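You operate a simulated robot arm through the tools that you are given. There is no shell and no other tool. Be economical: measure what you need, move in short steps, check, and stop when the job is done.

The job below is to be done with a simulated two-armed robot. You get a single attempt, and the scene is never put back.

Task
Push the blue cart to the press tester and unload it.
Fine: free the brake first, stop level with the hand wheel, set the brake, then put the green brush and the blue lead bundle on the bench top by the press tester; fetch nothing else.
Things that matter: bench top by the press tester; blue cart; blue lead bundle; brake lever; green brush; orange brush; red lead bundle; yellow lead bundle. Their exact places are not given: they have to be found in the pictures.

Only the result counts: the job must be done as asked and must still hold three seconds after the hand-in. Knocking over, shifting, dropping, spilling or breaking anything else fails it.

Robot
Two 7-joint arms with three-finger grippers on one trunk, on a base that drives. Base frame: it is fixed to the floor where the robot stands at the start and does not move with it; the origin is under the middle of the robot, x ahead of it, y to its left, z up. Lengths are in m, angles in degrees, forces in N, time in s.
The left shoulder is at the start at [0.099, 0.126, 1.038], the right one opposite. With the tool pointing down near the work surface each hand reaches from about 0.1 to 0.3 m from the robot's upright axis, wherever it stands, measured 20 degrees to its own side. Places, roughly: bench top by the press tester [0.8, 1.6, 0.8]; brake lever [0.6, -0.1, 0.6]; orange brush (15x5x5 cm) [0.6, -2.1, 0.6]; red lead bundle [2.5, -1.5, 0]; yellow lead bundle [2.25, -1.5, 0]. Payload 2.94 kg a hand.
The TCP of each hand is the grasp point between the finger pads, 0.03 m short of the fingertips. In the tool frame z runs along the fingers and y along their closing line. The gripper opens to 0.128 m. The gripper's body begins 0.093 m behind the TCP.
Orientation is that of the tool frame in the base frame, as a unit quaternion [w, x, y, z]. With the fingers straight down and closing along the base's y, the tool's x points along the base's -x, its y along +y and its z along -z.

Tools
- The arms move only by the tool drive_tool. It takes "left_increments", "right_increments" or both (then of equal length, played together; a hand with none holds still); each is a list that holds one entry, the list of rows, each a list of 6 numbers: the shift along the tool's x, y, z in units of 300 mm (1.0 is 300 mm), then the turn, a rotation vector about the tool's x, y, z in units of 120 degrees (1.0 is 120 degrees). In form: [[[dx, dy, dz, ax, ay, az], ...]]. A call has 1 to 12 rows; each row is the pose to reach, as a shift and turn from the pose commanded when the call began, along the tool's axes at that moment. "left_fingers" and "right_fingers" are, for a hand that has rows, the closure, from 0 (fully open) to 1 (shut), set as the call begins (left out, the last holds). A call with a number of a shift or a turn outside -1 to 1 is refused whole. Each row takes 0.2 s and may step no farther than 0.05 m and 8.6 degrees from the row before; otherwise, or with a gripper value out of range, the whole call is refused. A pose out of reach is approached as far as the arm can. The call stops where the force on the tool passes 50 N (or 10 N more than at its start, if that is more) or the arm is blocked; 0.2 s more then pass. The fingers move at their own pace and stop on an object; they squeeze with about 23 N. The grip force told is the motor's: it shows also when the fingers shut on nothing. Time passes only in rows, and 0.2 s behind the last, so rows that repeat a pose let the fingers close. It gives the time, the measured TCP pose, the force on the tool (base axes), the opening and the grip force at its end, in the units of the frame above (readings bear some noise), with the torque about the TCP (base axes, N m) and any sound that the robot's microphone picked up, and new pictures: "pictures" is both (left out), scene, wrist or none (wrist: the cameras of the hands that moved).
- Cameras (640 x 400 px; columns grow to the right, rows downward): "scene" is now at [0.2296, 0.0003, 1.1792]; the picture's right is [-0.01, -1.00, 0.00], its down [-0.73, 0.01, -0.69] and it looks along [0.69, -0.01, -0.73] (base axes); focal length 282 px, centre (320, 200). "left" rides on the left gripper at [0.069, 0.015, -0.12] in its tool frame; the picture's right is [-0.21, 0.98, 0.00], its down [-0.82, -0.18, -0.54] and it looks along [-0.53, -0.12, 0.84] (tool axes); focal length 251 px, centre (320, 200). "right" rides on the right gripper at [0.069, -0.015, -0.12] in its tool frame; the picture's right is [0.21, 0.98, 0.00], its down [-0.82, 0.18, -0.54] and it looks along [-0.53, 0.12, 0.84] (tool axes); focal length 251 px, centre (320, 200).
- slide_trunk(by): slides the trunk up (or, below 0, down) by that many m; the arms and the scene camera ride with it, the base frame stays. It gives what a move gives, with no picture.
- base_move(legs): drives the robot by 1 to 6 legs, each [ahead, left, turn to the left] in m, m and degrees, along the robot's own axes; the way and the turn of a leg run together, so that a leg with both is an arc; at most 1.5 m and 180 degrees a leg. The arms and the cameras ride along, it lands a little off, and it stops where it bumps. It gives what a move gives, and a new picture of the scene camera.
- head_to(pan, tilt): turns the head with the scene camera to pan (to the left, within 80 degrees either way) and tilt (down, from -29 to 69), counted from straight ahead of the robot. It gives what a move gives, and a new picture of the scene camera.
- locate(camera, pixels): there is no depth. For up to 12 entries [column, row, z] of the newest picture of that camera ("zoom" is the newest enlarged one), the place [x, y] in the base frame at which the ray of that pixel passes the height z, good to about 0.003 m. No time passes.
- close_up(camera, box): a new picture of the part [left, top, right, bottom] of that camera's present view, enlarged. No time passes.
- job_done(): hands the job in; it is judged then, once.

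Work in short steps. Measure before you move; look again where a grasp or a placing could have gone wrong, and mend it. You have 80 turns and 260 pictures in all, those below and enlarged ones among them. Open the grippers and draw the arms clear of the work before you hand the job in, unless the task says otherwise; then end with one line.

The tools are called by a JSON object that holds its "fn" and its "kwargs". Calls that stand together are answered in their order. drive_tool: Moves the arms, as the interface text tells. Its arguments: {"type":"object","properties":{"left_increments":{"type":"array"},"left_fingers":{"type":"number"},"right_increments":{"type":"array"},"right_fingers":{"type":"number"},"pictures":{"type":"string","enum":["both","scene","wrist","none"]}},"required":[]} The other tools are called the same way: slide_trunk (by) slides the trunk up or down; base_move (legs) drives the base; head_to (pan, tilt) turns the head that bears the scene camera; locate (camera, pixels) gives the place at which the rays of pixels pass given heights; close_up (camera, box) takes an enlarged picture of a part of a camera's view; job_done () hands the job in.

At the start:

```text
clock: 0.0
left_eef_pos: [0.5672, 0.1992, 0.8805]
left_tool_rot: [0.0, 0.0, 1.0, 0.0]
left_wrist_force: [0.2, 0.7, 0.2]
left_torque: [0.01, -0.04, 0.0]
left_width: 0.1279
left_finger_force: 0.1
right_eef_pos: [0.617, -0.275, 0.7953]
right_tool_rot: [0.0, 0.001, 1.0, 0.0]
right_wrist_force: [0.6, 0.1, 0.3]
right_torque: [0.0, 0.0, -0.01]
right_width: 0.1279
right_finger_force: 0.1
trunk travel left (down, up): [-0.25, 0.297]
robot x, y, heading: [0.0014, 0.0009, -0.1]
head pan, tilt: [-0.5, 46.7]
```

scene: 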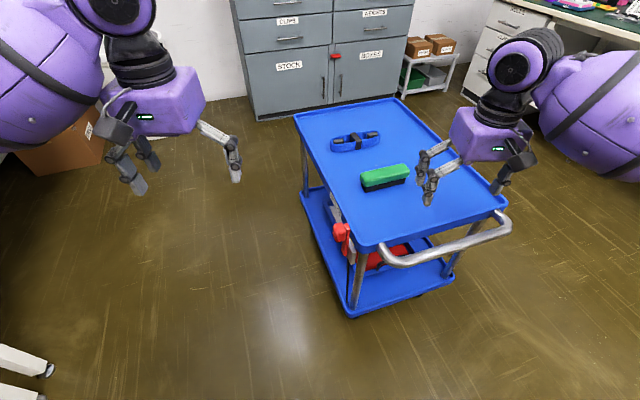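
right: 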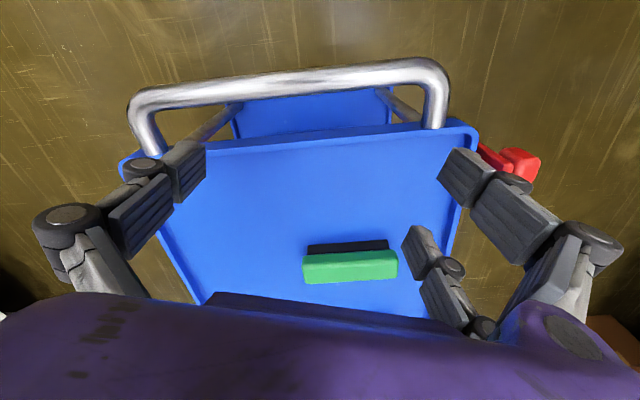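
left: 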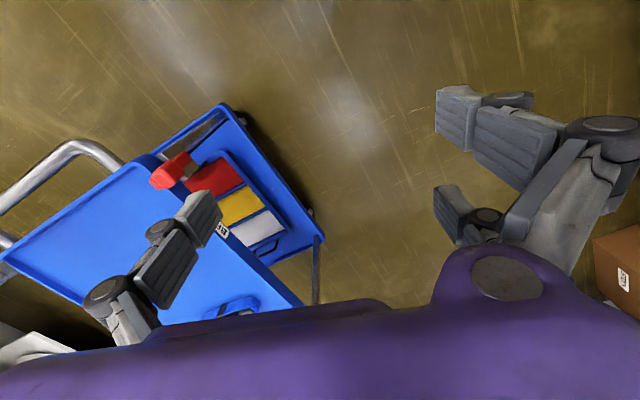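

The cart stands ahead with the red brake lever at about (342,232), the brush and bundle on top. I look left for the press tester, and zoom in on the lever.

{"fn": "close_up", "kwargs": {"camera": "scene", "box": [280, 80, 540, 320]}}

{"fn": "close_up", "kwargs": {"camera": "left", "box": [80, 90, 330, 300]}}

{"fn": "locate", "kwargs": {"camera": "scene", "pixels": [[342, 232, 0.6], [295, 115, 0.7], [398, 97, 0.7], [507, 205, 0.7], [362, 248, 0.7], [384, 178, 0.75], [355, 142, 0.73], [378, 258, 0.75], [511, 222, 0.75]]}}

{"fn": "head_to", "kwargs": {"pan": 65, "tilt": 30}}

```text
1.67 times, centred on (410, 200) of scene
```

zoom: 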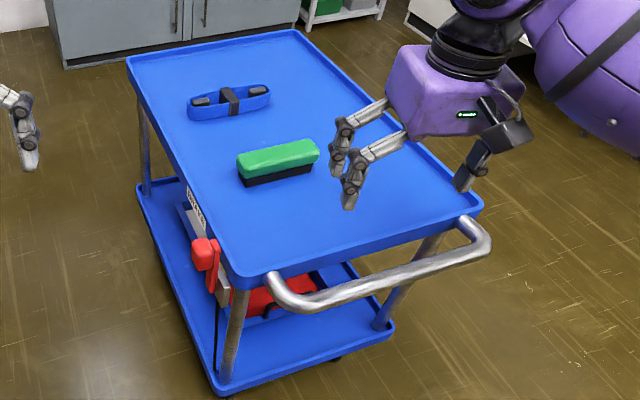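

```text
1.90 times, centred on (205, 195) of left
```

zoom: 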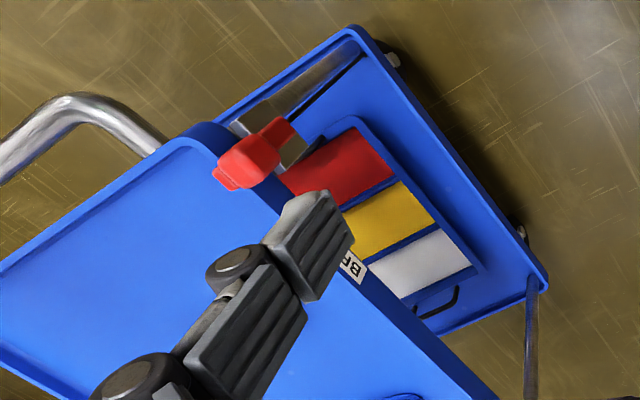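

```text
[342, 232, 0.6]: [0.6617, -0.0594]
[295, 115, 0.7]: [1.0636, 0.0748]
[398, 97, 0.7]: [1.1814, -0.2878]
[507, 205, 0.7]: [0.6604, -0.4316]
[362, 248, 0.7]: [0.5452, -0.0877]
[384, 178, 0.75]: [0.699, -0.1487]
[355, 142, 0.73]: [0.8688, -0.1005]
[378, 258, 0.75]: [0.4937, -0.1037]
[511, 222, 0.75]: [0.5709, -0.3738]
```

```text
clock: 1.4
left_eef_pos: [0.5669, 0.2013, 0.8795]
left_tool_rot: [0.0, 0.0, 1.0, 0.0]
left_wrist_force: [0.4, -1.7, -0.4]
left_torque: [0.01, 0.01, 0.04]
left_width: 0.1283
left_finger_force: 0.1
right_eef_pos: [0.6185, -0.2762, 0.7947]
right_tool_rot: [0.0, 0.0, 1.0, 0.0]
right_wrist_force: [-0.4, -0.2, -1.2]
right_torque: [0.01, -0.01, -0.03]
right_width: 0.1282
right_finger_force: 0.1
trunk travel left (down, up): [-0.25, 0.297]
robot x, y, heading: [0.0005, 0.0049, -0.1]
head pan, tilt: [65.0, 30.0]
```

scene: 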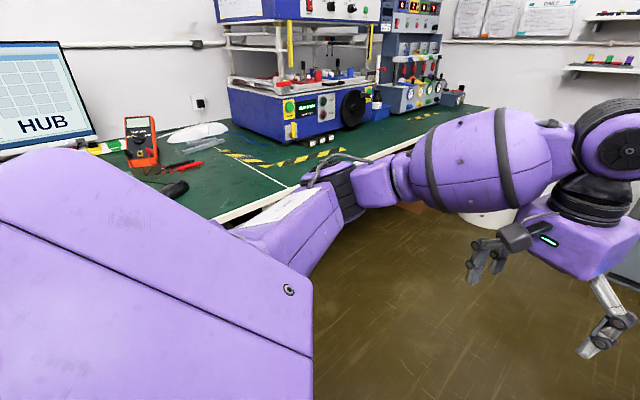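

The press tester with a black hand wheel near (352,107) is on the green bench to the left. I zoom and measure it.

{"fn": "close_up", "kwargs": {"camera": "scene", "box": [200, 0, 480, 180]}}

{"fn": "locate", "kwargs": {"camera": "scene", "pixels": [[215, 220, 0.8], [390, 150, 0.8], [480, 108, 0.8], [222, 152, 0.8], [345, 150, 0.8], [265, 165, 0.8], [352, 107, 0.9], [352, 125, 0.8], [290, 145, 0.8], [425, 115, 0.8], [335, 148, 0.8]]}}

{"fn": "head_to", "kwargs": {"pan": 40, "tilt": 30}}

```text
2.22 times, centred on (340, 90) of scene
```

zoom: 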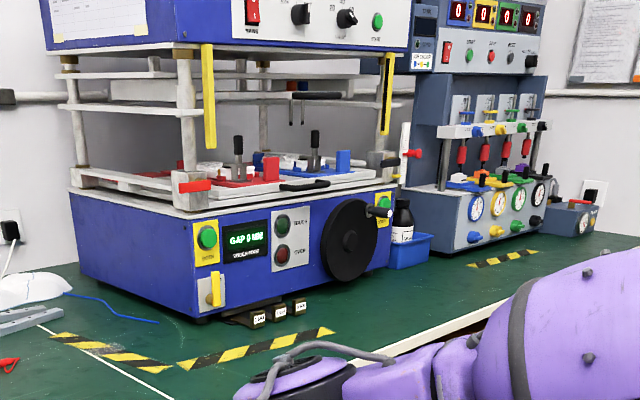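

```text
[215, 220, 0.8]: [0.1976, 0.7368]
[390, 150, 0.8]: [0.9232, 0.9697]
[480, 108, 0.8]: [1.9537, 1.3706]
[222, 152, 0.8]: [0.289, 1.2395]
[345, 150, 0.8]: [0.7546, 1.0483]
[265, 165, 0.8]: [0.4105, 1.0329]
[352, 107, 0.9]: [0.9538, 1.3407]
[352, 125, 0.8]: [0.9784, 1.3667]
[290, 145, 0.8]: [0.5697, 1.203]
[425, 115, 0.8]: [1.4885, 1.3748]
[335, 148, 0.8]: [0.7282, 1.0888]
```

```text
clock: 2.2
left_eef_pos: [0.5667, 0.2005, 0.8811]
left_tool_rot: [0.0, -0.001, 1.0, 0.001]
left_wrist_force: [-1.1, -0.7, -0.4]
left_torque: [-0.02, 0.01, 0.01]
left_width: 0.1282
left_finger_force: 0.0
right_eef_pos: [0.6171, -0.2745, 0.7956]
right_tool_rot: [0.0, -0.001, 1.0, 0.0]
right_wrist_force: [0.3, -0.9, -0.3]
right_torque: [-0.02, 0.03, -0.01]
right_width: 0.1282
right_finger_force: 0.1
trunk travel left (down, up): [-0.25, 0.297]
robot x, y, heading: [-0.0023, -0.0016, -0.3]
head pan, tilt: [40.0, 30.0]
```

scene: 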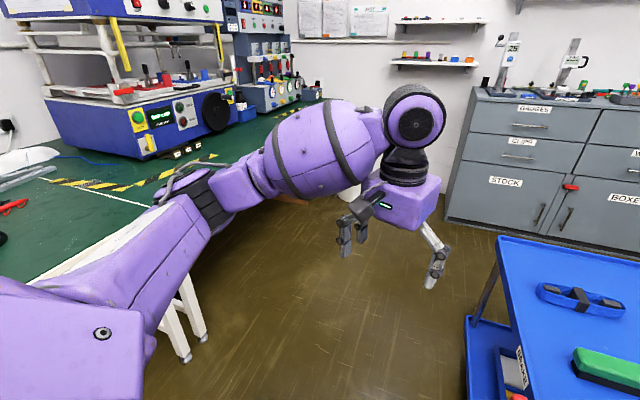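

The bench runs at roughly 18° to my x axis, parallel to the cart. I triangulate cart height and lever with wrist cameras and take another view ahead/lower.

{"fn": "locate", "kwargs": {"camera": "right", "pixels": [[350, 267, 0.6], [350, 267, 0.7], [350, 267, 0.75], [472, 135, 0.6], [472, 135, 0.7], [122, 165, 0.6], [122, 165, 0.7], [440, 65, 0.7], [135, 105, 0.7], [520, 163, 0.6]]}}

{"fn": "locate", "kwargs": {"camera": "left", "pixels": [[172, 170, 0.5], [172, 170, 0.6], [172, 170, 0.7], [160, 158, 0.6], [160, 158, 0.7], [240, 305, 0.7]]}}

{"fn": "head_to", "kwargs": {"pan": 0, "tilt": 20}}

```text
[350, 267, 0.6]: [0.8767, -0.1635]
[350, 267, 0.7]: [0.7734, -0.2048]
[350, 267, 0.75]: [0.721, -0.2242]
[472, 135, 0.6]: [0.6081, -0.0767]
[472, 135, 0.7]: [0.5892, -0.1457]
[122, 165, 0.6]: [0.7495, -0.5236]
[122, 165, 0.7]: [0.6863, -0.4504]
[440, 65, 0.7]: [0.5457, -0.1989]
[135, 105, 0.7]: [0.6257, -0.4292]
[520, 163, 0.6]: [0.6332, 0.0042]
```

```text
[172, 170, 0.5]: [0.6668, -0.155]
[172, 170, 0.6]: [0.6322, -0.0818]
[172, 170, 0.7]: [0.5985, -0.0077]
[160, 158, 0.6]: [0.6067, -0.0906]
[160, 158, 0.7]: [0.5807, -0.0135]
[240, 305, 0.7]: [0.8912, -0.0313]
```

```text
clock: 3.3
left_eef_pos: [0.5668, 0.2013, 0.8805]
left_tool_rot: [0.0, 0.001, 1.0, 0.0]
left_wrist_force: [0.2, -0.7, -0.2]
left_torque: [-0.01, -0.04, 0.01]
left_width: 0.1282
left_finger_force: 0.1
right_eef_pos: [0.6179, -0.2755, 0.795]
right_tool_rot: [-0.001, 0.0, 1.0, 0.0]
right_wrist_force: [-0.5, -0.5, -0.2]
right_torque: [-0.02, 0.0, 0.0]
right_width: 0.128
right_finger_force: 0.1
trunk travel left (down, up): [-0.25, 0.297]
robot x, y, heading: [-0.0002, -0.0028, -0.1]
head pan, tilt: [0.0, 20.0]
```

scene: 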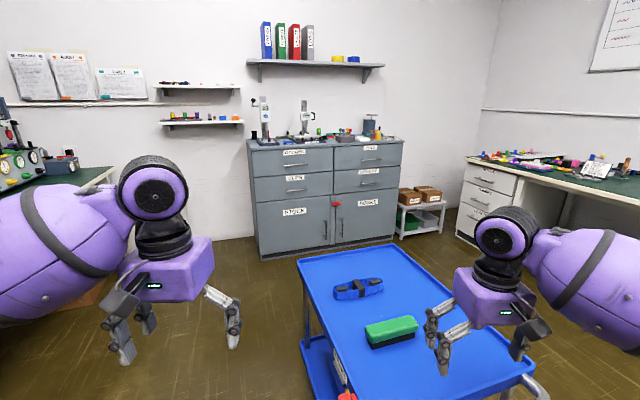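

The cart top is about z 0.61 and the brake knob near (0.62,-0.05,0.64). I look closely at the lever and the handle.

{"fn": "head_to", "kwargs": {"pan": -5, "tilt": 60}}

{"fn": "close_up", "kwargs": {"camera": "scene", "box": [260, 100, 420, 200]}}

{"fn": "close_up", "kwargs": {"camera": "left", "box": [130, 130, 290, 250]}}

```text
clock: 4.4
left_eef_pos: [0.567, 0.2007, 0.8809]
left_tool_rot: [0.0, 0.0, 1.0, 0.0]
left_wrist_force: [-1.1, 0.4, 0.2]
left_torque: [0.03, 0.01, -0.02]
left_width: 0.1282
left_finger_force: 0.1
right_eef_pos: [0.6178, -0.2751, 0.7954]
right_tool_rot: [0.0, -0.001, 1.0, 0.001]
right_wrist_force: [0.6, -0.6, -0.2]
right_torque: [0.01, 0.02, -0.01]
right_width: 0.1281
right_finger_force: 0.2
trunk travel left (down, up): [-0.25, 0.297]
robot x, y, heading: [-0.0001, -0.0024, -0.1]
head pan, tilt: [-5.0, 60.0]
```

scene: 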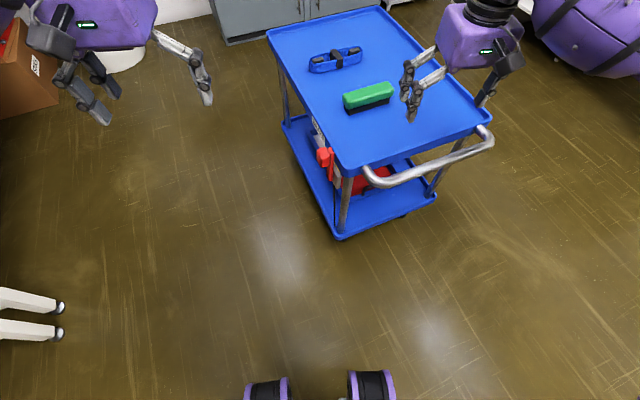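

```text
4.00 times, centred on (340, 150) of scene
```

zoom: 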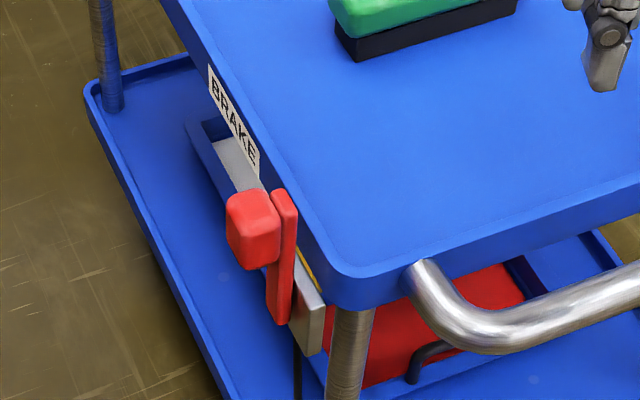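

```text
3.33 times, centred on (210, 190) of left
```

zoom: 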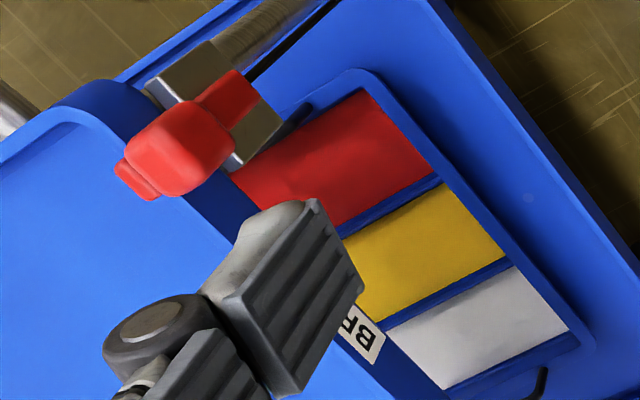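

The lever stands upright on a plate under the left rim, labelled BRAKE. I tilt and lower the left hand to view it from the side.

{"fn": "drive_tool", "kwargs": {"left_increments": [[[0.05, 0.03, 0.08, 0.066, 0, 0], [0.1, 0.06, 0.16, 0.132, 0, 0], [0.15, 0.09, 0.24, 0.198, 0, 0], [0.2, 0.12, 0.32, 0.264, 0, 0], [0.25, 0.16, 0.4, 0.33, 0, 0], [0.3, 0.16, 0.4, 0.39, 0, 0]]], "pictures": "both"}}

```text
clock: 5.8
left_eef_pos: [0.4772, 0.2479, 0.7611]
left_tool_rot: [0.0, 0.001, 0.918, -0.397]
left_wrist_force: [0.4, -0.9, -0.6]
left_torque: [0.01, 0.02, 0.0]
left_width: 0.128
left_finger_force: 0.1
right_eef_pos: [0.6176, -0.2746, 0.7953]
right_tool_rot: [0.001, 0.0, 1.0, 0.0]
right_wrist_force: [-1.0, 0.9, 0.6]
right_torque: [-0.02, -0.03, 0.0]
right_width: 0.128
right_finger_force: 0.0
trunk travel left (down, up): [-0.25, 0.297]
robot x, y, heading: [0.0004, -0.0023, 0.1]
head pan, tilt: [-5.0, 60.0]
```

scene: 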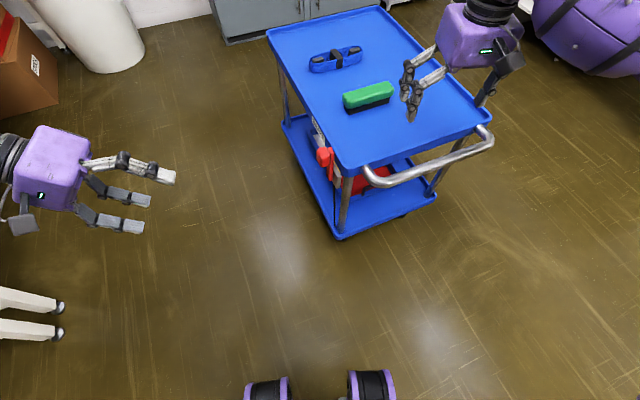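
left: 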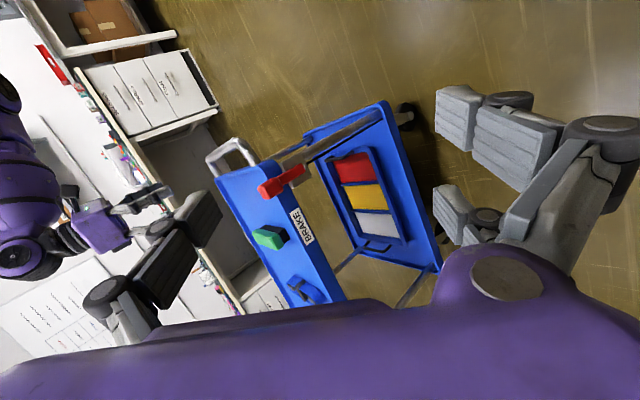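

The lever is seen from the side at about (280,180) in the left picture. I zoom in on it and measure.

{"fn": "close_up", "kwargs": {"camera": "left", "box": [200, 120, 440, 300]}}

{"fn": "locate", "kwargs": {"camera": "left", "pixels": [[265, 190, 0.6], [265, 190, 0.65], [265, 190, 0.7], [300, 172, 0.55], [300, 172, 0.6], [270, 238, 0.65], [240, 150, 0.65]]}}

{"fn": "locate", "kwargs": {"camera": "scene", "pixels": [[325, 157, 0.6], [325, 157, 0.65], [325, 157, 0.7], [331, 178, 0.55], [368, 97, 0.65], [335, 57, 0.63], [366, 178, 0.6], [366, 178, 0.65], [490, 140, 0.6], [490, 140, 0.65], [435, 172, 0.65]]}}

```text
2.22 times, centred on (320, 210) of left
```

zoom: 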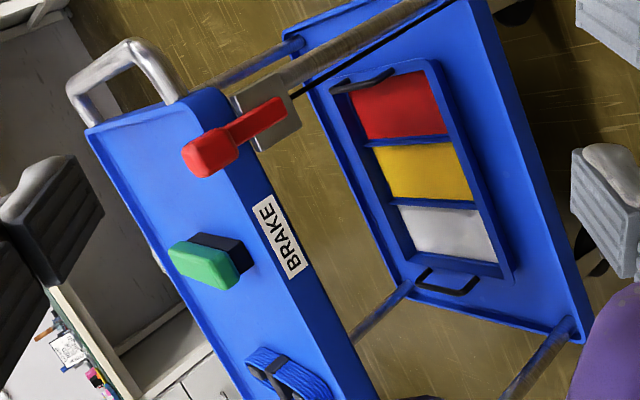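

```text
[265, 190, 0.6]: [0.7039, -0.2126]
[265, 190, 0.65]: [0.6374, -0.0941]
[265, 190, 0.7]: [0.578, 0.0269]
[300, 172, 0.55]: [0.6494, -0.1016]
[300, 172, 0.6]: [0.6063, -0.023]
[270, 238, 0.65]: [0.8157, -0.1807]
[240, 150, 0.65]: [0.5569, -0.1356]
```

```text
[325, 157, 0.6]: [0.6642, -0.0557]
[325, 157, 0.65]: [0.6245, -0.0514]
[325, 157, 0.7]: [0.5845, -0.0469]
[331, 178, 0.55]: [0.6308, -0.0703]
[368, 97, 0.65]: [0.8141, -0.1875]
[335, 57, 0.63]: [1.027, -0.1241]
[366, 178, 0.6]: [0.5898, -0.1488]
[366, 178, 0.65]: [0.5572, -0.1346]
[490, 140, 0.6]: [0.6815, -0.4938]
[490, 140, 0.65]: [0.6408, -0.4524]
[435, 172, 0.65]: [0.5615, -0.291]
```

The knob sits near (0.625,-0.055,0.665), pivot about z 0.57. I right the left hand and turn it so that the fingers straddle the knob along the cart's length.

{"fn": "drive_tool", "kwargs": {"left_increments": [[[-0.04, -0.08, 0.037, -0.065, 0, 0], [-0.08, -0.16, 0.075, -0.13, 0, 0], [-0.12, -0.24, 0.112, -0.195, 0, 0], [-0.16, -0.32, 0.15, -0.26, 0, 0], [-0.2, -0.4, 0.187, -0.325, 0, 0], [-0.243, -0.481, 0.225, -0.39, 0, 0]]], "left_fingers": 0.42, "pictures": "none"}}

{"fn": "drive_tool", "kwargs": {"left_increments": [[[-0.02, -0.05, 0, 0, 0, 0.066], [-0.05, -0.1, 0, 0, 0, 0.133], [-0.08, -0.15, 0, 0, 0, 0.2], [-0.11, -0.2, 0, 0, 0, 0.266], [-0.13, -0.25, 0, 0, 0, 0.333], [-0.16, -0.3, 0, 0, 0, 0.4], [-0.18, -0.35, 0, 0, 0, 0.466], [-0.2, -0.4, 0, 0, 0, 0.533], [-0.24, -0.5, 0, 0, 0, 0.6]]], "pictures": "both"}}

```text
clock: 7.2
left_eef_pos: [0.5491, 0.1005, 0.8199]
left_tool_rot: [0.0, 0.0, 1.0, 0.003]
left_wrist_force: [0.2, 1.2, 0.2]
left_torque: [0.0, 0.02, -0.02]
left_width: 0.0742
left_finger_force: 0.0
right_eef_pos: [0.6174, -0.276, 0.7939]
right_tool_rot: [0.0, 0.0, 1.0, 0.0]
right_wrist_force: [-0.1, -1.1, 0.2]
right_torque: [0.06, 0.01, 0.0]
right_width: 0.1277
right_finger_force: 0.0
trunk travel left (down, up): [-0.25, 0.297]
robot x, y, heading: [-0.0002, -0.0013, -0.1]
head pan, tilt: [-5.0, 60.0]
```

```text
clock: 9.2
left_eef_pos: [0.6199, -0.0523, 0.8196]
left_tool_rot: [0.0, 0.588, 0.809, 0.0]
left_wrist_force: [-0.5, -0.5, 0.4]
left_torque: [0.0, 0.03, -0.02]
left_width: 0.074
left_finger_force: 0.0
right_eef_pos: [0.618, -0.2763, 0.7947]
right_tool_rot: [0.0, 0.001, 1.0, 0.0]
right_wrist_force: [0.2, -0.6, -0.1]
right_torque: [0.01, 0.02, 0.01]
right_width: 0.1279
right_finger_force: 0.0
trunk travel left (down, up): [-0.25, 0.297]
robot x, y, heading: [0.0023, 0.0009, 0.2]
head pan, tilt: [-5.0, 60.0]
```

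scene: 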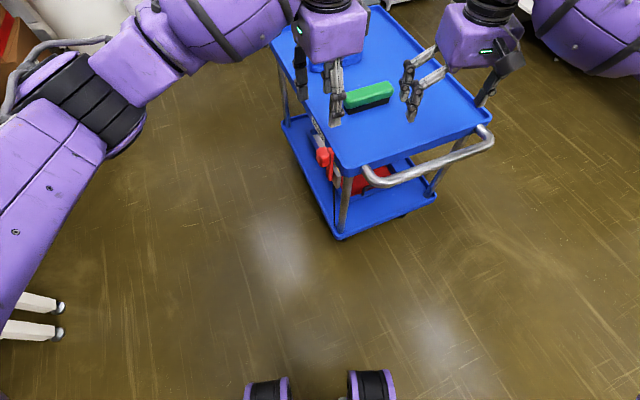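
left: 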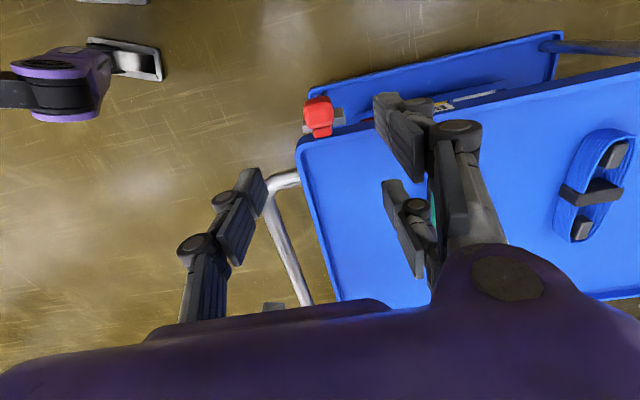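

The knob shows at (318,105) between the fingers in the left picture. I measure it at candidate heights.

{"fn": "locate", "kwargs": {"camera": "left", "pixels": [[318, 105, 0.64], [318, 105, 0.66], [318, 105, 0.68], [322, 132, 0.6], [300, 140, 0.62], [636, 66, 0.62]]}}

{"fn": "locate", "kwargs": {"camera": "scene", "pixels": [[325, 157, 0.64], [325, 157, 0.66], [325, 157, 0.68], [349, 175, 0.62], [267, 31, 0.62]]}}

{"fn": "close_up", "kwargs": {"camera": "left", "box": [270, 80, 370, 150]}}

```text
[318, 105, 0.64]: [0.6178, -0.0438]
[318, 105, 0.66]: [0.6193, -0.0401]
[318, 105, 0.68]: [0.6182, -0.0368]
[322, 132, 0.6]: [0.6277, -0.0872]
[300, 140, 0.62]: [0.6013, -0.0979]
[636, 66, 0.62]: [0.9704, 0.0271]
```

```text
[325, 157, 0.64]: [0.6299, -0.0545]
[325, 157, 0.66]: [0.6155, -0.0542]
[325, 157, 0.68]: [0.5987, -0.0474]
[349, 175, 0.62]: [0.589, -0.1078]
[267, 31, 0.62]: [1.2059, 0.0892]
```

```text
5.71 times, centred on (320, 115) of left
```

zoom: 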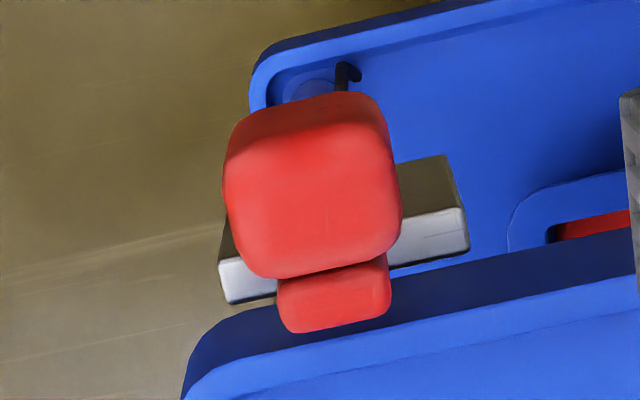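

I descend with the open fork astride the knob, tips to about z 0.625.

{"fn": "drive_tool", "kwargs": {"left_increments": [[[0.02, 0, 0.14, 0, 0, 0], [0.024, 0, 0.28, 0, 0, 0], [0.024, 0, 0.42, 0, 0, 0], [0.024, 0, 0.55, 0, 0, 0]]], "pictures": "wrist"}}

{"fn": "close_up", "kwargs": {"camera": "scene", "box": [260, 100, 420, 200]}}

```text
clock: 10.2
left_eef_pos: [0.62, -0.0426, 0.6543]
left_tool_rot: [0.0, 0.588, 0.809, -0.001]
left_wrist_force: [-0.5, 0.5, 0.8]
left_torque: [-0.01, -0.01, 0.01]
left_width: 0.0742
left_finger_force: 0.0
right_eef_pos: [0.6184, -0.2743, 0.7941]
right_tool_rot: [0.0, 0.0, 1.0, 0.0]
right_wrist_force: [-0.1, -0.1, -0.6]
right_torque: [0.0, 0.0, -0.01]
right_width: 0.128
right_finger_force: 0.0
trunk travel left (down, up): [-0.25, 0.297]
robot x, y, heading: [-0.0009, 0.0024, 0.1]
head pan, tilt: [-5.0, 60.0]
```

left: 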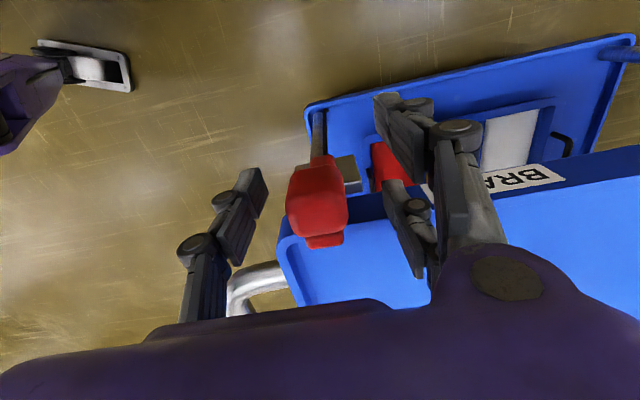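

```text
4.00 times, centred on (340, 150) of scene
```

zoom: 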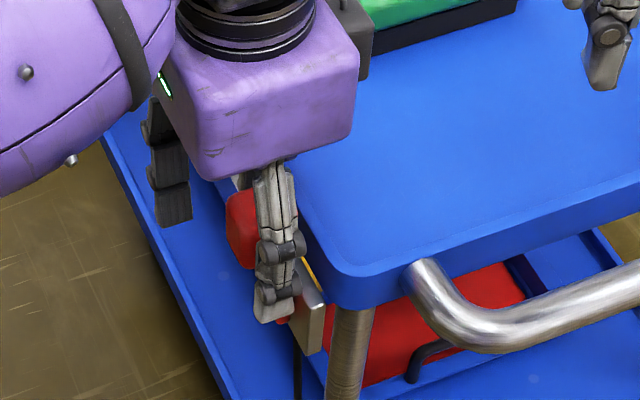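

The knob at (318,205) lies right at the grasp point between the fingers. I push it gently forward along the cart.

{"fn": "drive_tool", "kwargs": {"left_increments": [[[0, 0.04, 0, 0, 0, 0], [0, 0.08, 0, 0, 0, 0], [0, 0.11, 0.0, 0, 0, 0], [0, 0.14, 0.01, 0, 0, 0], [0, 0.17, 0.02, 0, 0, 0]]], "pictures": "wrist"}}

```text
clock: 11.4
left_eef_pos: [0.6666, -0.0258, 0.6482]
left_tool_rot: [0.0, 0.587, 0.809, 0.001]
left_wrist_force: [-0.6, -0.7, -0.5]
left_torque: [0.04, 0.0, -0.01]
left_width: 0.0745
left_finger_force: 0.4
right_eef_pos: [0.6188, -0.2745, 0.7946]
right_tool_rot: [0.001, 0.0, 1.0, -0.001]
right_wrist_force: [1.1, -1.2, -0.2]
right_torque: [0.01, 0.04, 0.03]
right_width: 0.1279
right_finger_force: 0.1
trunk travel left (down, up): [-0.25, 0.297]
robot x, y, heading: [0.0016, 0.0028, 0.3]
head pan, tilt: [-5.0, 60.0]
```

left: 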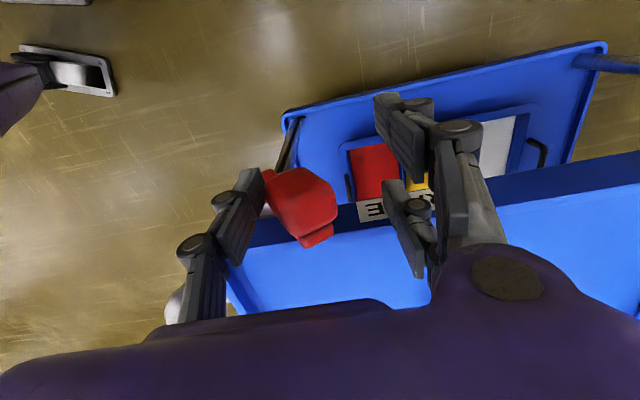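

The lever turns forward freely. I follow its arc on.

{"fn": "drive_tool", "kwargs": {"left_increments": [[[0, 0.05, 0.02, 0, 0, 0], [0, 0.1, 0.05, 0, 0, 0], [0, 0.14, 0.09, 0, 0, 0], [0, 0.17, 0.13, 0, 0, 0]]], "pictures": "wrist"}}

```text
clock: 12.4
left_eef_pos: [0.7164, -0.0099, 0.6099]
left_tool_rot: [0.0, 0.587, 0.81, -0.001]
left_wrist_force: [-0.8, 0.1, 0.0]
left_torque: [0.01, 0.02, 0.0]
left_width: 0.0754
left_finger_force: 0.7
right_eef_pos: [0.6185, -0.2743, 0.7946]
right_tool_rot: [0.001, 0.0, 1.0, 0.0]
right_wrist_force: [-0.2, -0.6, 0.7]
right_torque: [0.01, -0.01, -0.04]
right_width: 0.1281
right_finger_force: 0.0
trunk travel left (down, up): [-0.25, 0.297]
robot x, y, heading: [-0.0007, 0.0012, -0.2]
head pan, tilt: [-5.0, 60.0]
```

left: 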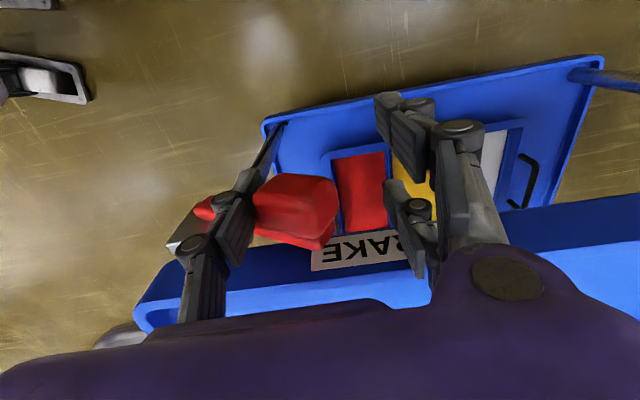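

The lever is well tilted; I raise the hand to see its state.

{"fn": "drive_tool", "kwargs": {"left_increments": [[[0, 0.0, -0.12, 0, 0, 0], [0, 0.0, -0.25, 0, 0, 0], [0, 0.0, -0.38, 0, 0, 0], [0.0, 0, -0.5, 0, 0, 0]]], "pictures": "wrist"}}

{"fn": "close_up", "kwargs": {"camera": "scene", "box": [260, 100, 420, 200]}}

{"fn": "close_up", "kwargs": {"camera": "left", "box": [200, 60, 360, 160]}}

```text
clock: 13.4
left_eef_pos: [0.7157, -0.0106, 0.7601]
left_tool_rot: [0.0, 0.588, 0.809, 0.0]
left_wrist_force: [0.2, 0.1, 0.9]
left_torque: [0.03, -0.02, -0.01]
left_width: 0.0742
left_finger_force: 0.1
right_eef_pos: [0.6175, -0.274, 0.7953]
right_tool_rot: [0.0, 0.0, 1.0, 0.0]
right_wrist_force: [0.0, -0.6, 0.1]
right_torque: [0.02, 0.01, 0.0]
right_width: 0.1281
right_finger_force: 0.1
trunk travel left (down, up): [-0.25, 0.297]
robot x, y, heading: [0.0004, -0.0027, 0.2]
head pan, tilt: [-5.0, 60.0]
```

left: 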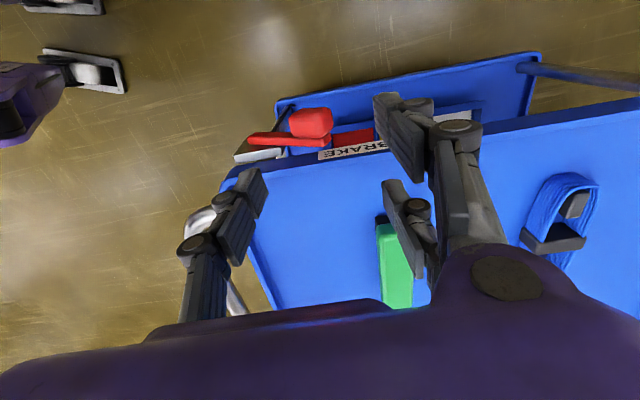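

```text
4.00 times, centred on (340, 150) of scene
```

zoom: 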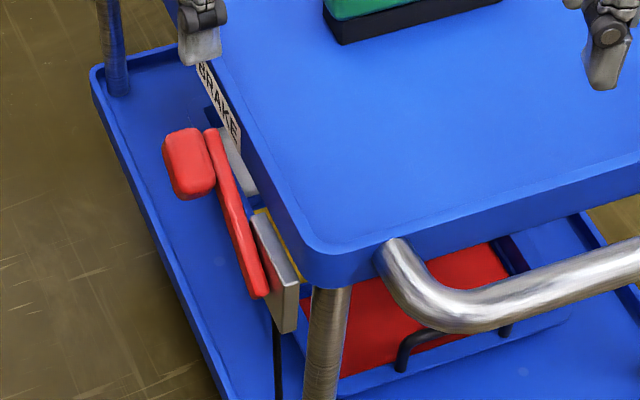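

```text
4.00 times, centred on (280, 110) of left
```

zoom: 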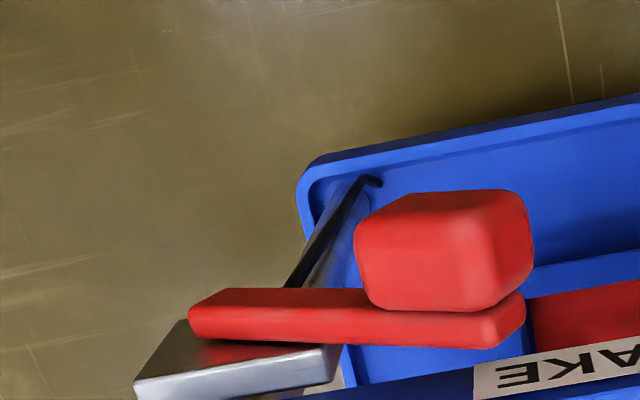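

The lever is nearly horizontal pointing forward. I measure the knob to see whether there's travel left.

{"fn": "locate", "kwargs": {"camera": "left", "pixels": [[311, 123, 0.55], [311, 123, 0.58], [311, 123, 0.61], [254, 140, 0.57]]}}

{"fn": "locate", "kwargs": {"camera": "scene", "pixels": [[307, 141, 0.55], [307, 141, 0.58], [307, 141, 0.61], [324, 174, 0.57], [344, 168, 0.62]]}}

```text
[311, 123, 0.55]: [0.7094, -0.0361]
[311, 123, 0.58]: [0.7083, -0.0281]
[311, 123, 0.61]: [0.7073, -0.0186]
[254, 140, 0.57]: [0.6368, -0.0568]
```

```text
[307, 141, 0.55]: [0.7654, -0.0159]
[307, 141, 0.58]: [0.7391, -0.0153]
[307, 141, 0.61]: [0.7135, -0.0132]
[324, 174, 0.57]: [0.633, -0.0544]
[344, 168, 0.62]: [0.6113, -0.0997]
```

Knob is at about (0.71,-0.016,0.615), i.e. some 60° turned; the cart already rolled ~2 cm. I shut the fingers and press the knob down softly to find its stop.

{"fn": "drive_tool", "kwargs": {"left_increments": [[[-0.02, 0, 0.06, 0, 0, 0], [-0.02, 0, 0.15, 0, 0, 0], [-0.02, 0, 0.22, 0, 0, 0], [-0.02, 0, 0.28, 0, 0, 0], [-0.02, 0, 0.33, 0, 0, 0], [-0.02, 0, 0.38, 0, 0, 0], [-0.02, 0, 0.43, 0, 0, 0], [-0.02, 0, 0.47, 0, 0, 0]]], "left_fingers": 1, "pictures": "wrist"}}

{"fn": "close_up", "kwargs": {"camera": "scene", "box": [260, 100, 420, 200]}}

```text
clock: 14.9
left_eef_pos: [0.7266, -0.0186, 0.6557]
left_tool_rot: [0.014, 0.588, 0.809, 0.003]
left_wrist_force: [-2.5, 3.2, 23.5]
left_torque: [-0.08, 0.33, -0.04]
left_width: 0.0
left_finger_force: 2.6
right_eef_pos: [0.6185, -0.2743, 0.7955]
right_tool_rot: [-0.001, 0.0, 1.0, 0.0]
right_wrist_force: [0.2, 0.3, -0.9]
right_torque: [-0.02, 0.07, -0.01]
right_width: 0.1281
right_finger_force: 0.1
trunk travel left (down, up): [-0.25, 0.297]
robot x, y, heading: [-0.0008, -0.0002, 0.2]
head pan, tilt: [-5.0, 60.0]
stopped in row 7 (left hand): the force on the tool passed its limit at 60 N (the readings are from after the stop); the commanded pose is now the measured one
```

left: 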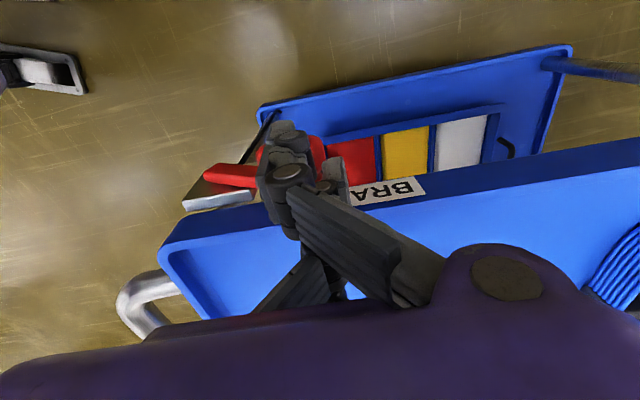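

```text
4.00 times, centred on (340, 150) of scene
```

zoom: 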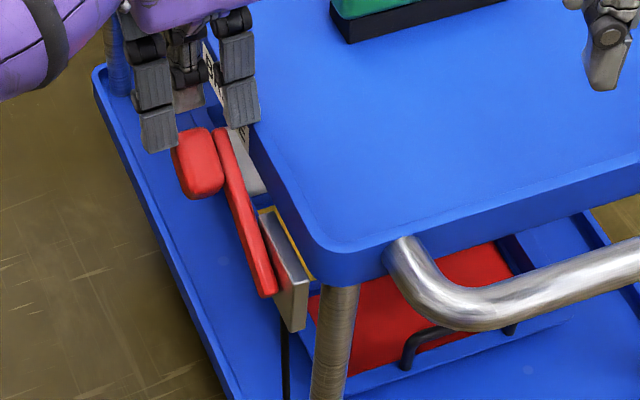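

The lever meets a firm stop (60 N) at ~60°: the brake is free. I lift the left hand, then bring both hands up and turn the right hand so that both close along the robot's fore-aft line.

{"fn": "drive_tool", "kwargs": {"left_increments": [[[0, 0, -0.12, 0, 0, 0], [0, 0, -0.25, 0, 0, 0], [0.1, -0.1, -0.38, 0, 0, 0], [0.2, -0.2, -0.5, 0, 0, 0.03], [0.25, -0.3, -0.5, 0, 0, 0.06], [0.25, -0.4, -0.5, 0, 0, 0.09], [0.25, -0.5, -0.5, 0, 0, 0.12], [0.25, -0.55, -0.5, 0, 0, 0.15], [0.25, -0.55, -0.5, 0, 0, 0.15], [0.25, -0.55, -0.5, 0, 0, 0.15], [0.25, -0.55, -0.5, 0, 0, 0.15]]], "right_increments": [[[0, 0, 0, 0, 0, -0.068], [0.05, 0, -0.02, 0, 0, -0.136], [0.1, 0, -0.04, 0, 0, -0.204], [0.15, 0, -0.06, 0, 0, -0.272], [0.2, 0, -0.08, 0, 0, -0.34], [0.25, 0, -0.08, 0, 0, -0.408], [0.3, 0, -0.08, 0, 0, -0.476], [0.35, 0, -0.08, 0, 0, -0.544], [0.4, 0, -0.08, 0, 0, -0.612], [0.45, 0, -0.08, 0, 0, -0.68], [0.5, 0, -0.08, 0, 0, -0.75]]], "left_fingers": 0, "pictures": "scene"}}

```text
refused: row 3 steps farther than a row can; nothing moved
```

One row stepped too far; I split it.

{"fn": "drive_tool", "kwargs": {"left_increments": [[[0, 0, -0.12, 0, 0, 0], [0, 0, -0.25, 0, 0, 0], [0.05, -0.05, -0.37, 0, 0, 0], [0.1, -0.1, -0.48, 0, 0, 0.03], [0.15, -0.2, -0.5, 0, 0, 0.06], [0.2, -0.3, -0.5, 0, 0, 0.09], [0.25, -0.4, -0.5, 0, 0, 0.12], [0.25, -0.5, -0.5, 0, 0, 0.15], [0.25, -0.55, -0.5, 0, 0, 0.15], [0.25, -0.55, -0.5, 0, 0, 0.15], [0.25, -0.55, -0.5, 0, 0, 0.15]]], "right_increments": [[[0, 0, 0, 0, 0, -0.068], [0.05, 0, -0.02, 0, 0, -0.136], [0.1, 0, -0.04, 0, 0, -0.204], [0.15, 0, -0.06, 0, 0, -0.272], [0.2, 0, -0.08, 0, 0, -0.34], [0.25, 0, -0.08, 0, 0, -0.408], [0.3, 0, -0.08, 0, 0, -0.476], [0.35, 0, -0.08, 0, 0, -0.544], [0.4, 0, -0.08, 0, 0, -0.612], [0.45, 0, -0.08, 0, 0, -0.68], [0.5, 0, -0.08, 0, 0, -0.75]]], "left_fingers": 0, "pictures": "scene"}}

```text
clock: 17.3
left_eef_pos: [0.5412, 0.003, 0.7943]
left_tool_rot: [0.01, 0.708, 0.707, 0.003]
left_wrist_force: [-0.3, 1.1, -0.1]
left_torque: [0.0, 0.01, 0.0]
left_width: 0.1279
left_finger_force: 0.0
right_eef_pos: [0.4677, -0.2745, 0.8191]
right_tool_rot: [0.0, 0.709, -0.706, 0.0]
right_wrist_force: [-0.1, 0.0, -0.4]
right_torque: [-0.02, 0.02, 0.01]
right_width: 0.1279
right_finger_force: 0.1
trunk travel left (down, up): [-0.25, 0.297]
robot x, y, heading: [-0.0002, 0.0027, -0.3]
head pan, tilt: [-5.0, 60.0]
```

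scene: 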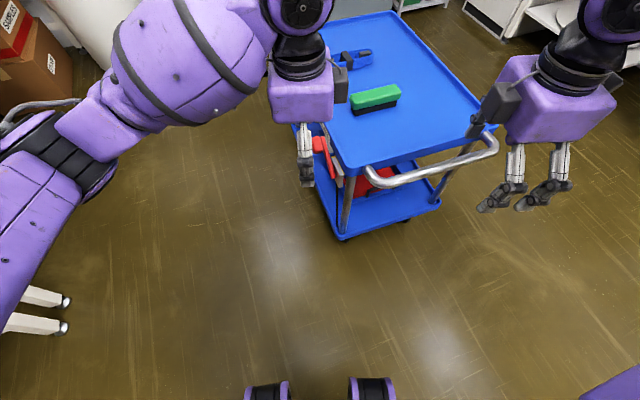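

Now I drive to stand square behind the handle: right 0.435 m, ahead 0.13, turn 18° left, hands above the handle's height.

{"fn": "base_move", "kwargs": {"legs": [[0, -0.435, 0], [0.12, 0, 0], [0, 0, 18]]}}

{"fn": "head_to", "kwargs": {"pan": 0, "tilt": 60}}

```text
clock: 23.6
left_eef_pos: [0.6365, -0.2688, 0.7955]
left_tool_rot: [0.01, 0.588, 0.809, 0.005]
left_wrist_force: [0.0, 0.2, 0.3]
left_torque: [0.02, 0.03, 0.01]
left_width: 0.128
left_finger_force: 0.1
right_eef_pos: [0.652, -0.5545, 0.8187]
right_tool_rot: [0.0, 0.809, -0.587, 0.0]
right_wrist_force: [1.1, -0.2, 0.3]
right_torque: [0.01, 0.01, 0.02]
right_width: 0.1281
right_finger_force: 0.1
trunk travel left (down, up): [-0.25, 0.297]
robot x, y, heading: [0.1236, -0.438, 18.2]
head pan, tilt: [-5.0, 60.0]
```

scene: 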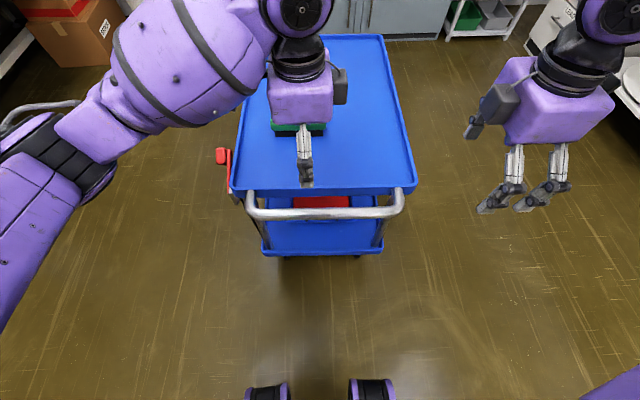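

```text
clock: 24.2
left_eef_pos: [0.6353, -0.2678, 0.7954]
left_tool_rot: [0.01, 0.588, 0.809, 0.005]
left_wrist_force: [0.8, 0.7, 0.2]
left_torque: [0.0, 0.0, 0.0]
left_width: 0.1281
left_finger_force: 0.0
right_eef_pos: [0.6516, -0.5544, 0.8195]
right_tool_rot: [0.0, 0.81, -0.587, 0.0]
right_wrist_force: [0.7, 0.4, -0.3]
right_torque: [-0.01, 0.01, -0.02]
right_width: 0.1276
right_finger_force: 0.0
trunk travel left (down, up): [-0.25, 0.297]
robot x, y, heading: [0.1205, -0.4377, 18.3]
head pan, tilt: [0.0, 60.0]
```

scene: 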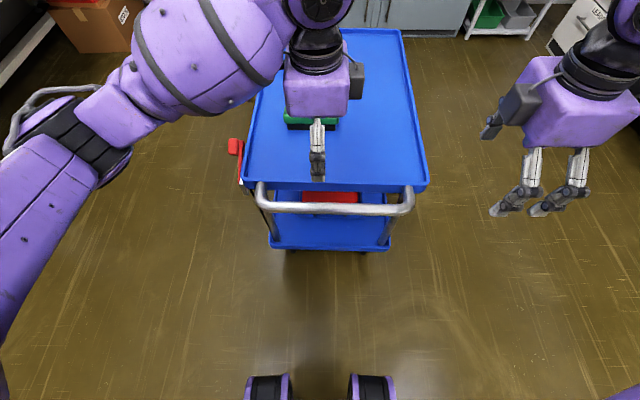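

The cart is square to me now; handle bar runs from (258,205) to (412,205). I locate it.

{"fn": "locate", "kwargs": {"camera": "scene", "pixels": [[335, 209, 0.63], [335, 209, 0.66], [285, 208, 0.63], [385, 209, 0.63], [262, 200, 0.63], [410, 200, 0.63], [246, 186, 0.62], [428, 186, 0.62]]}}

{"fn": "locate", "kwargs": {"camera": "right", "pixels": [[320, 200, 0.63]]}}

{"fn": "close_up", "kwargs": {"camera": "right", "box": [0, 0, 640, 400]}}

{"fn": "close_up", "kwargs": {"camera": "left", "box": [0, 0, 640, 400]}}

```text
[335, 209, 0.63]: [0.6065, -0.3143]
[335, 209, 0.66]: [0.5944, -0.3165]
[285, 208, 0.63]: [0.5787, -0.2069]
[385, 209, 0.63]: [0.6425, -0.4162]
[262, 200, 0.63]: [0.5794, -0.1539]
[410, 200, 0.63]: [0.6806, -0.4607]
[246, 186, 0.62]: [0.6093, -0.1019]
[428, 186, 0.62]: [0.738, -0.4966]
```

```text
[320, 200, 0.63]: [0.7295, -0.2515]
```

```text
1.00 times, centred on (320, 200) of right (not enlarged: the box is as wide or as high as the picture)
```

zoom: 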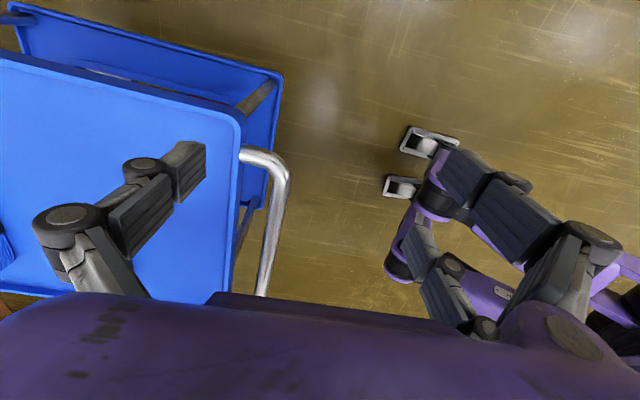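

```text
1.00 times, centred on (320, 200) of left (not enlarged: the box is as wide or as high as the picture)
```

zoom: 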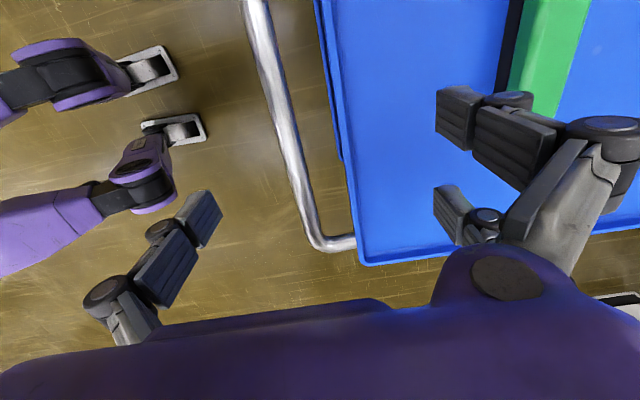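

I triangulate the bar's height using the wrist cameras.

{"fn": "locate", "kwargs": {"camera": "left", "pixels": [[284, 110, 0.6], [284, 110, 0.63], [284, 110, 0.66], [284, 110, 0.7]]}}

{"fn": "locate", "kwargs": {"camera": "right", "pixels": [[274, 220, 0.6], [274, 220, 0.63], [274, 220, 0.66], [274, 220, 0.7]]}}

```text
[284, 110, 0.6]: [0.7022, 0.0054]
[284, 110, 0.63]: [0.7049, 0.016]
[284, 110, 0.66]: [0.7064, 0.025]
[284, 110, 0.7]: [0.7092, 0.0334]
```

```text
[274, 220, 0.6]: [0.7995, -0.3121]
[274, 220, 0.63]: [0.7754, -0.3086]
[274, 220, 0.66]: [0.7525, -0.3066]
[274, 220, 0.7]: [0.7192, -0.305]
```

Those came from older wrist pictures; I use the zoom picture (left) instead.

{"fn": "locate", "kwargs": {"camera": "zoom", "pixels": [[284, 110, 0.6], [284, 110, 0.63], [284, 110, 0.66], [284, 110, 0.7], [265, 40, 0.63], [265, 40, 0.66], [318, 235, 0.63]]}}

```text
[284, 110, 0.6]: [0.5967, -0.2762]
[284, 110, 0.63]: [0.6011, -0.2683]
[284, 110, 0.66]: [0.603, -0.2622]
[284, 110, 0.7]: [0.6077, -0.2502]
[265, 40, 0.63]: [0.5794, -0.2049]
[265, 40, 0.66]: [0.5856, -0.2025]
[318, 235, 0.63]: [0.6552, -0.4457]
```

Bar axis is at about z 0.615, u≈0.484 along the cart axis. I move both hands over it with the fingers half open, not yet down onto it.

{"fn": "drive_tool", "kwargs": {"left_increments": [[[0.05, -0.03, 0, 0, 0, 0], [0.1, -0.06, 0, 0, 0, 0], [0.15, -0.09, 0.0, 0, 0, 0], [0.18, -0.117, 0.0, 0, 0, 0], [0.18, -0.117, 0.15, 0, 0, 0], [0.18, -0.117, 0.25, 0, 0, 0]]], "right_increments": [[[-0.13, -0.03, 0, 0, 0, 0], [-0.26, -0.06, 0, 0, 0, 0], [-0.39, -0.1, 0.0, 0, 0, 0], [-0.52, -0.133, 0.05, 0, 0, 0], [-0.52, -0.133, 0.2, 0, 0, 0], [-0.52, -0.133, 0.33, 0, 0, 0]]], "left_fingers": 0.5, "right_fingers": 0.5}}

```text
clock: 25.6
left_eef_pos: [0.5884, -0.226, 0.7197]
left_tool_rot: [0.01, 0.587, 0.81, 0.005]
left_wrist_force: [0.6, -0.5, 0.7]
left_torque: [-0.06, 0.0, -0.01]
left_width: 0.0638
left_finger_force: 0.0
right_eef_pos: [0.6423, -0.3942, 0.72]
right_tool_rot: [-0.001, 0.81, -0.587, 0.001]
right_wrist_force: [0.4, 0.8, 0.1]
right_torque: [-0.03, 0.0, -0.03]
right_width: 0.0638
right_finger_force: 0.0
trunk travel left (down, up): [-0.25, 0.297]
robot x, y, heading: [0.1241, -0.4375, 18.2]
head pan, tilt: [0.0, 60.0]
```

scene: 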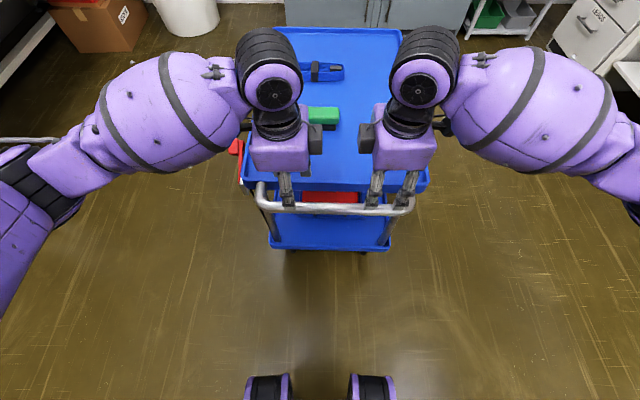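
right: 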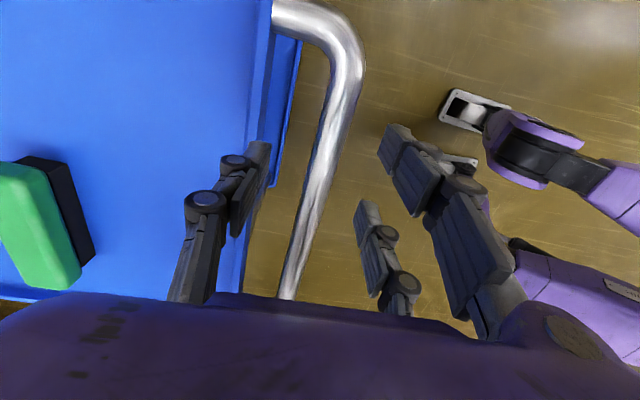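
left: 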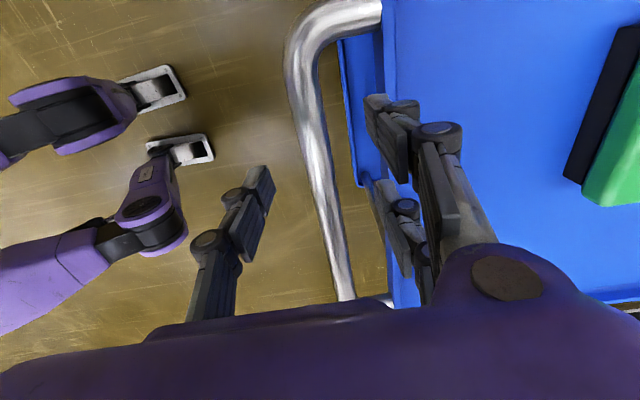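

Both hands hover over the bar; I check the bar position at z 0.615 in both wrist pictures.

{"fn": "locate", "kwargs": {"camera": "left", "pixels": [[325, 180, 0.615], [340, 260, 0.615], [393, 200, 0.62]]}}

{"fn": "locate", "kwargs": {"camera": "right", "pixels": [[318, 180, 0.615], [297, 260, 0.615], [262, 150, 0.62]]}}

```text
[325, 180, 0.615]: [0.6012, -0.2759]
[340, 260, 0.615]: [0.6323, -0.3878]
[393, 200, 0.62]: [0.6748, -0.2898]
```

```text
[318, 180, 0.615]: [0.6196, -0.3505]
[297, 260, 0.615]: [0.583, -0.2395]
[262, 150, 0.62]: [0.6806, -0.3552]
```

The bar is within 1 cm of both grasp lines. I descend with a small correction.

{"fn": "drive_tool", "kwargs": {"left_increments": [[[0, -0.015, 0.1, 0, 0, 0], [0, -0.015, 0.2, 0, 0, 0], [0, -0.015, 0.28, 0, 0, 0], [0, -0.015, 0.34, 0, 0, 0]]], "right_increments": [[[0, 0.02, 0.1, 0, 0, 0], [0, 0.02, 0.2, 0, 0, 0], [0, 0.02, 0.28, 0, 0, 0], [0, 0.02, 0.34, 0, 0, 0]]], "pictures": "wrist"}}

```text
clock: 26.6
left_eef_pos: [0.5853, -0.2298, 0.6165]
left_tool_rot: [0.009, 0.587, 0.809, 0.005]
left_wrist_force: [0.0, 0.0, 0.8]
left_torque: [-0.02, -0.01, 0.0]
left_width: 0.0642
left_finger_force: 0.1
right_eef_pos: [0.6366, -0.3967, 0.6164]
right_tool_rot: [0.0, 0.809, -0.587, 0.001]
right_wrist_force: [-0.6, -0.3, 0.1]
right_torque: [0.0, -0.05, 0.0]
right_width: 0.0642
right_finger_force: 0.0
trunk travel left (down, up): [-0.25, 0.297]
robot x, y, heading: [0.1218, -0.4374, 18.3]
head pan, tilt: [0.0, 60.0]
```

right: 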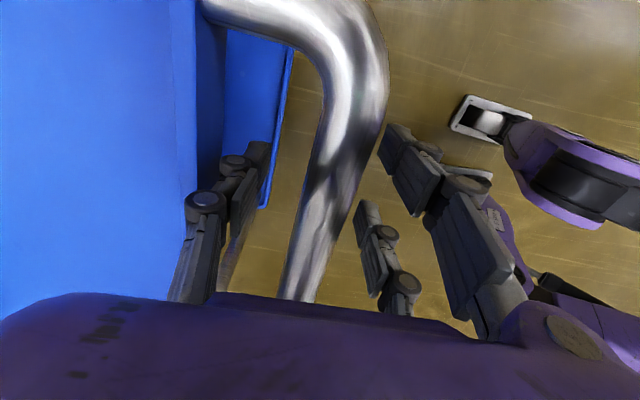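
left: 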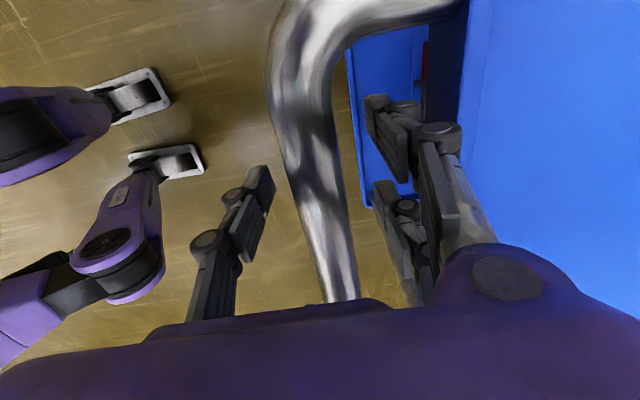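

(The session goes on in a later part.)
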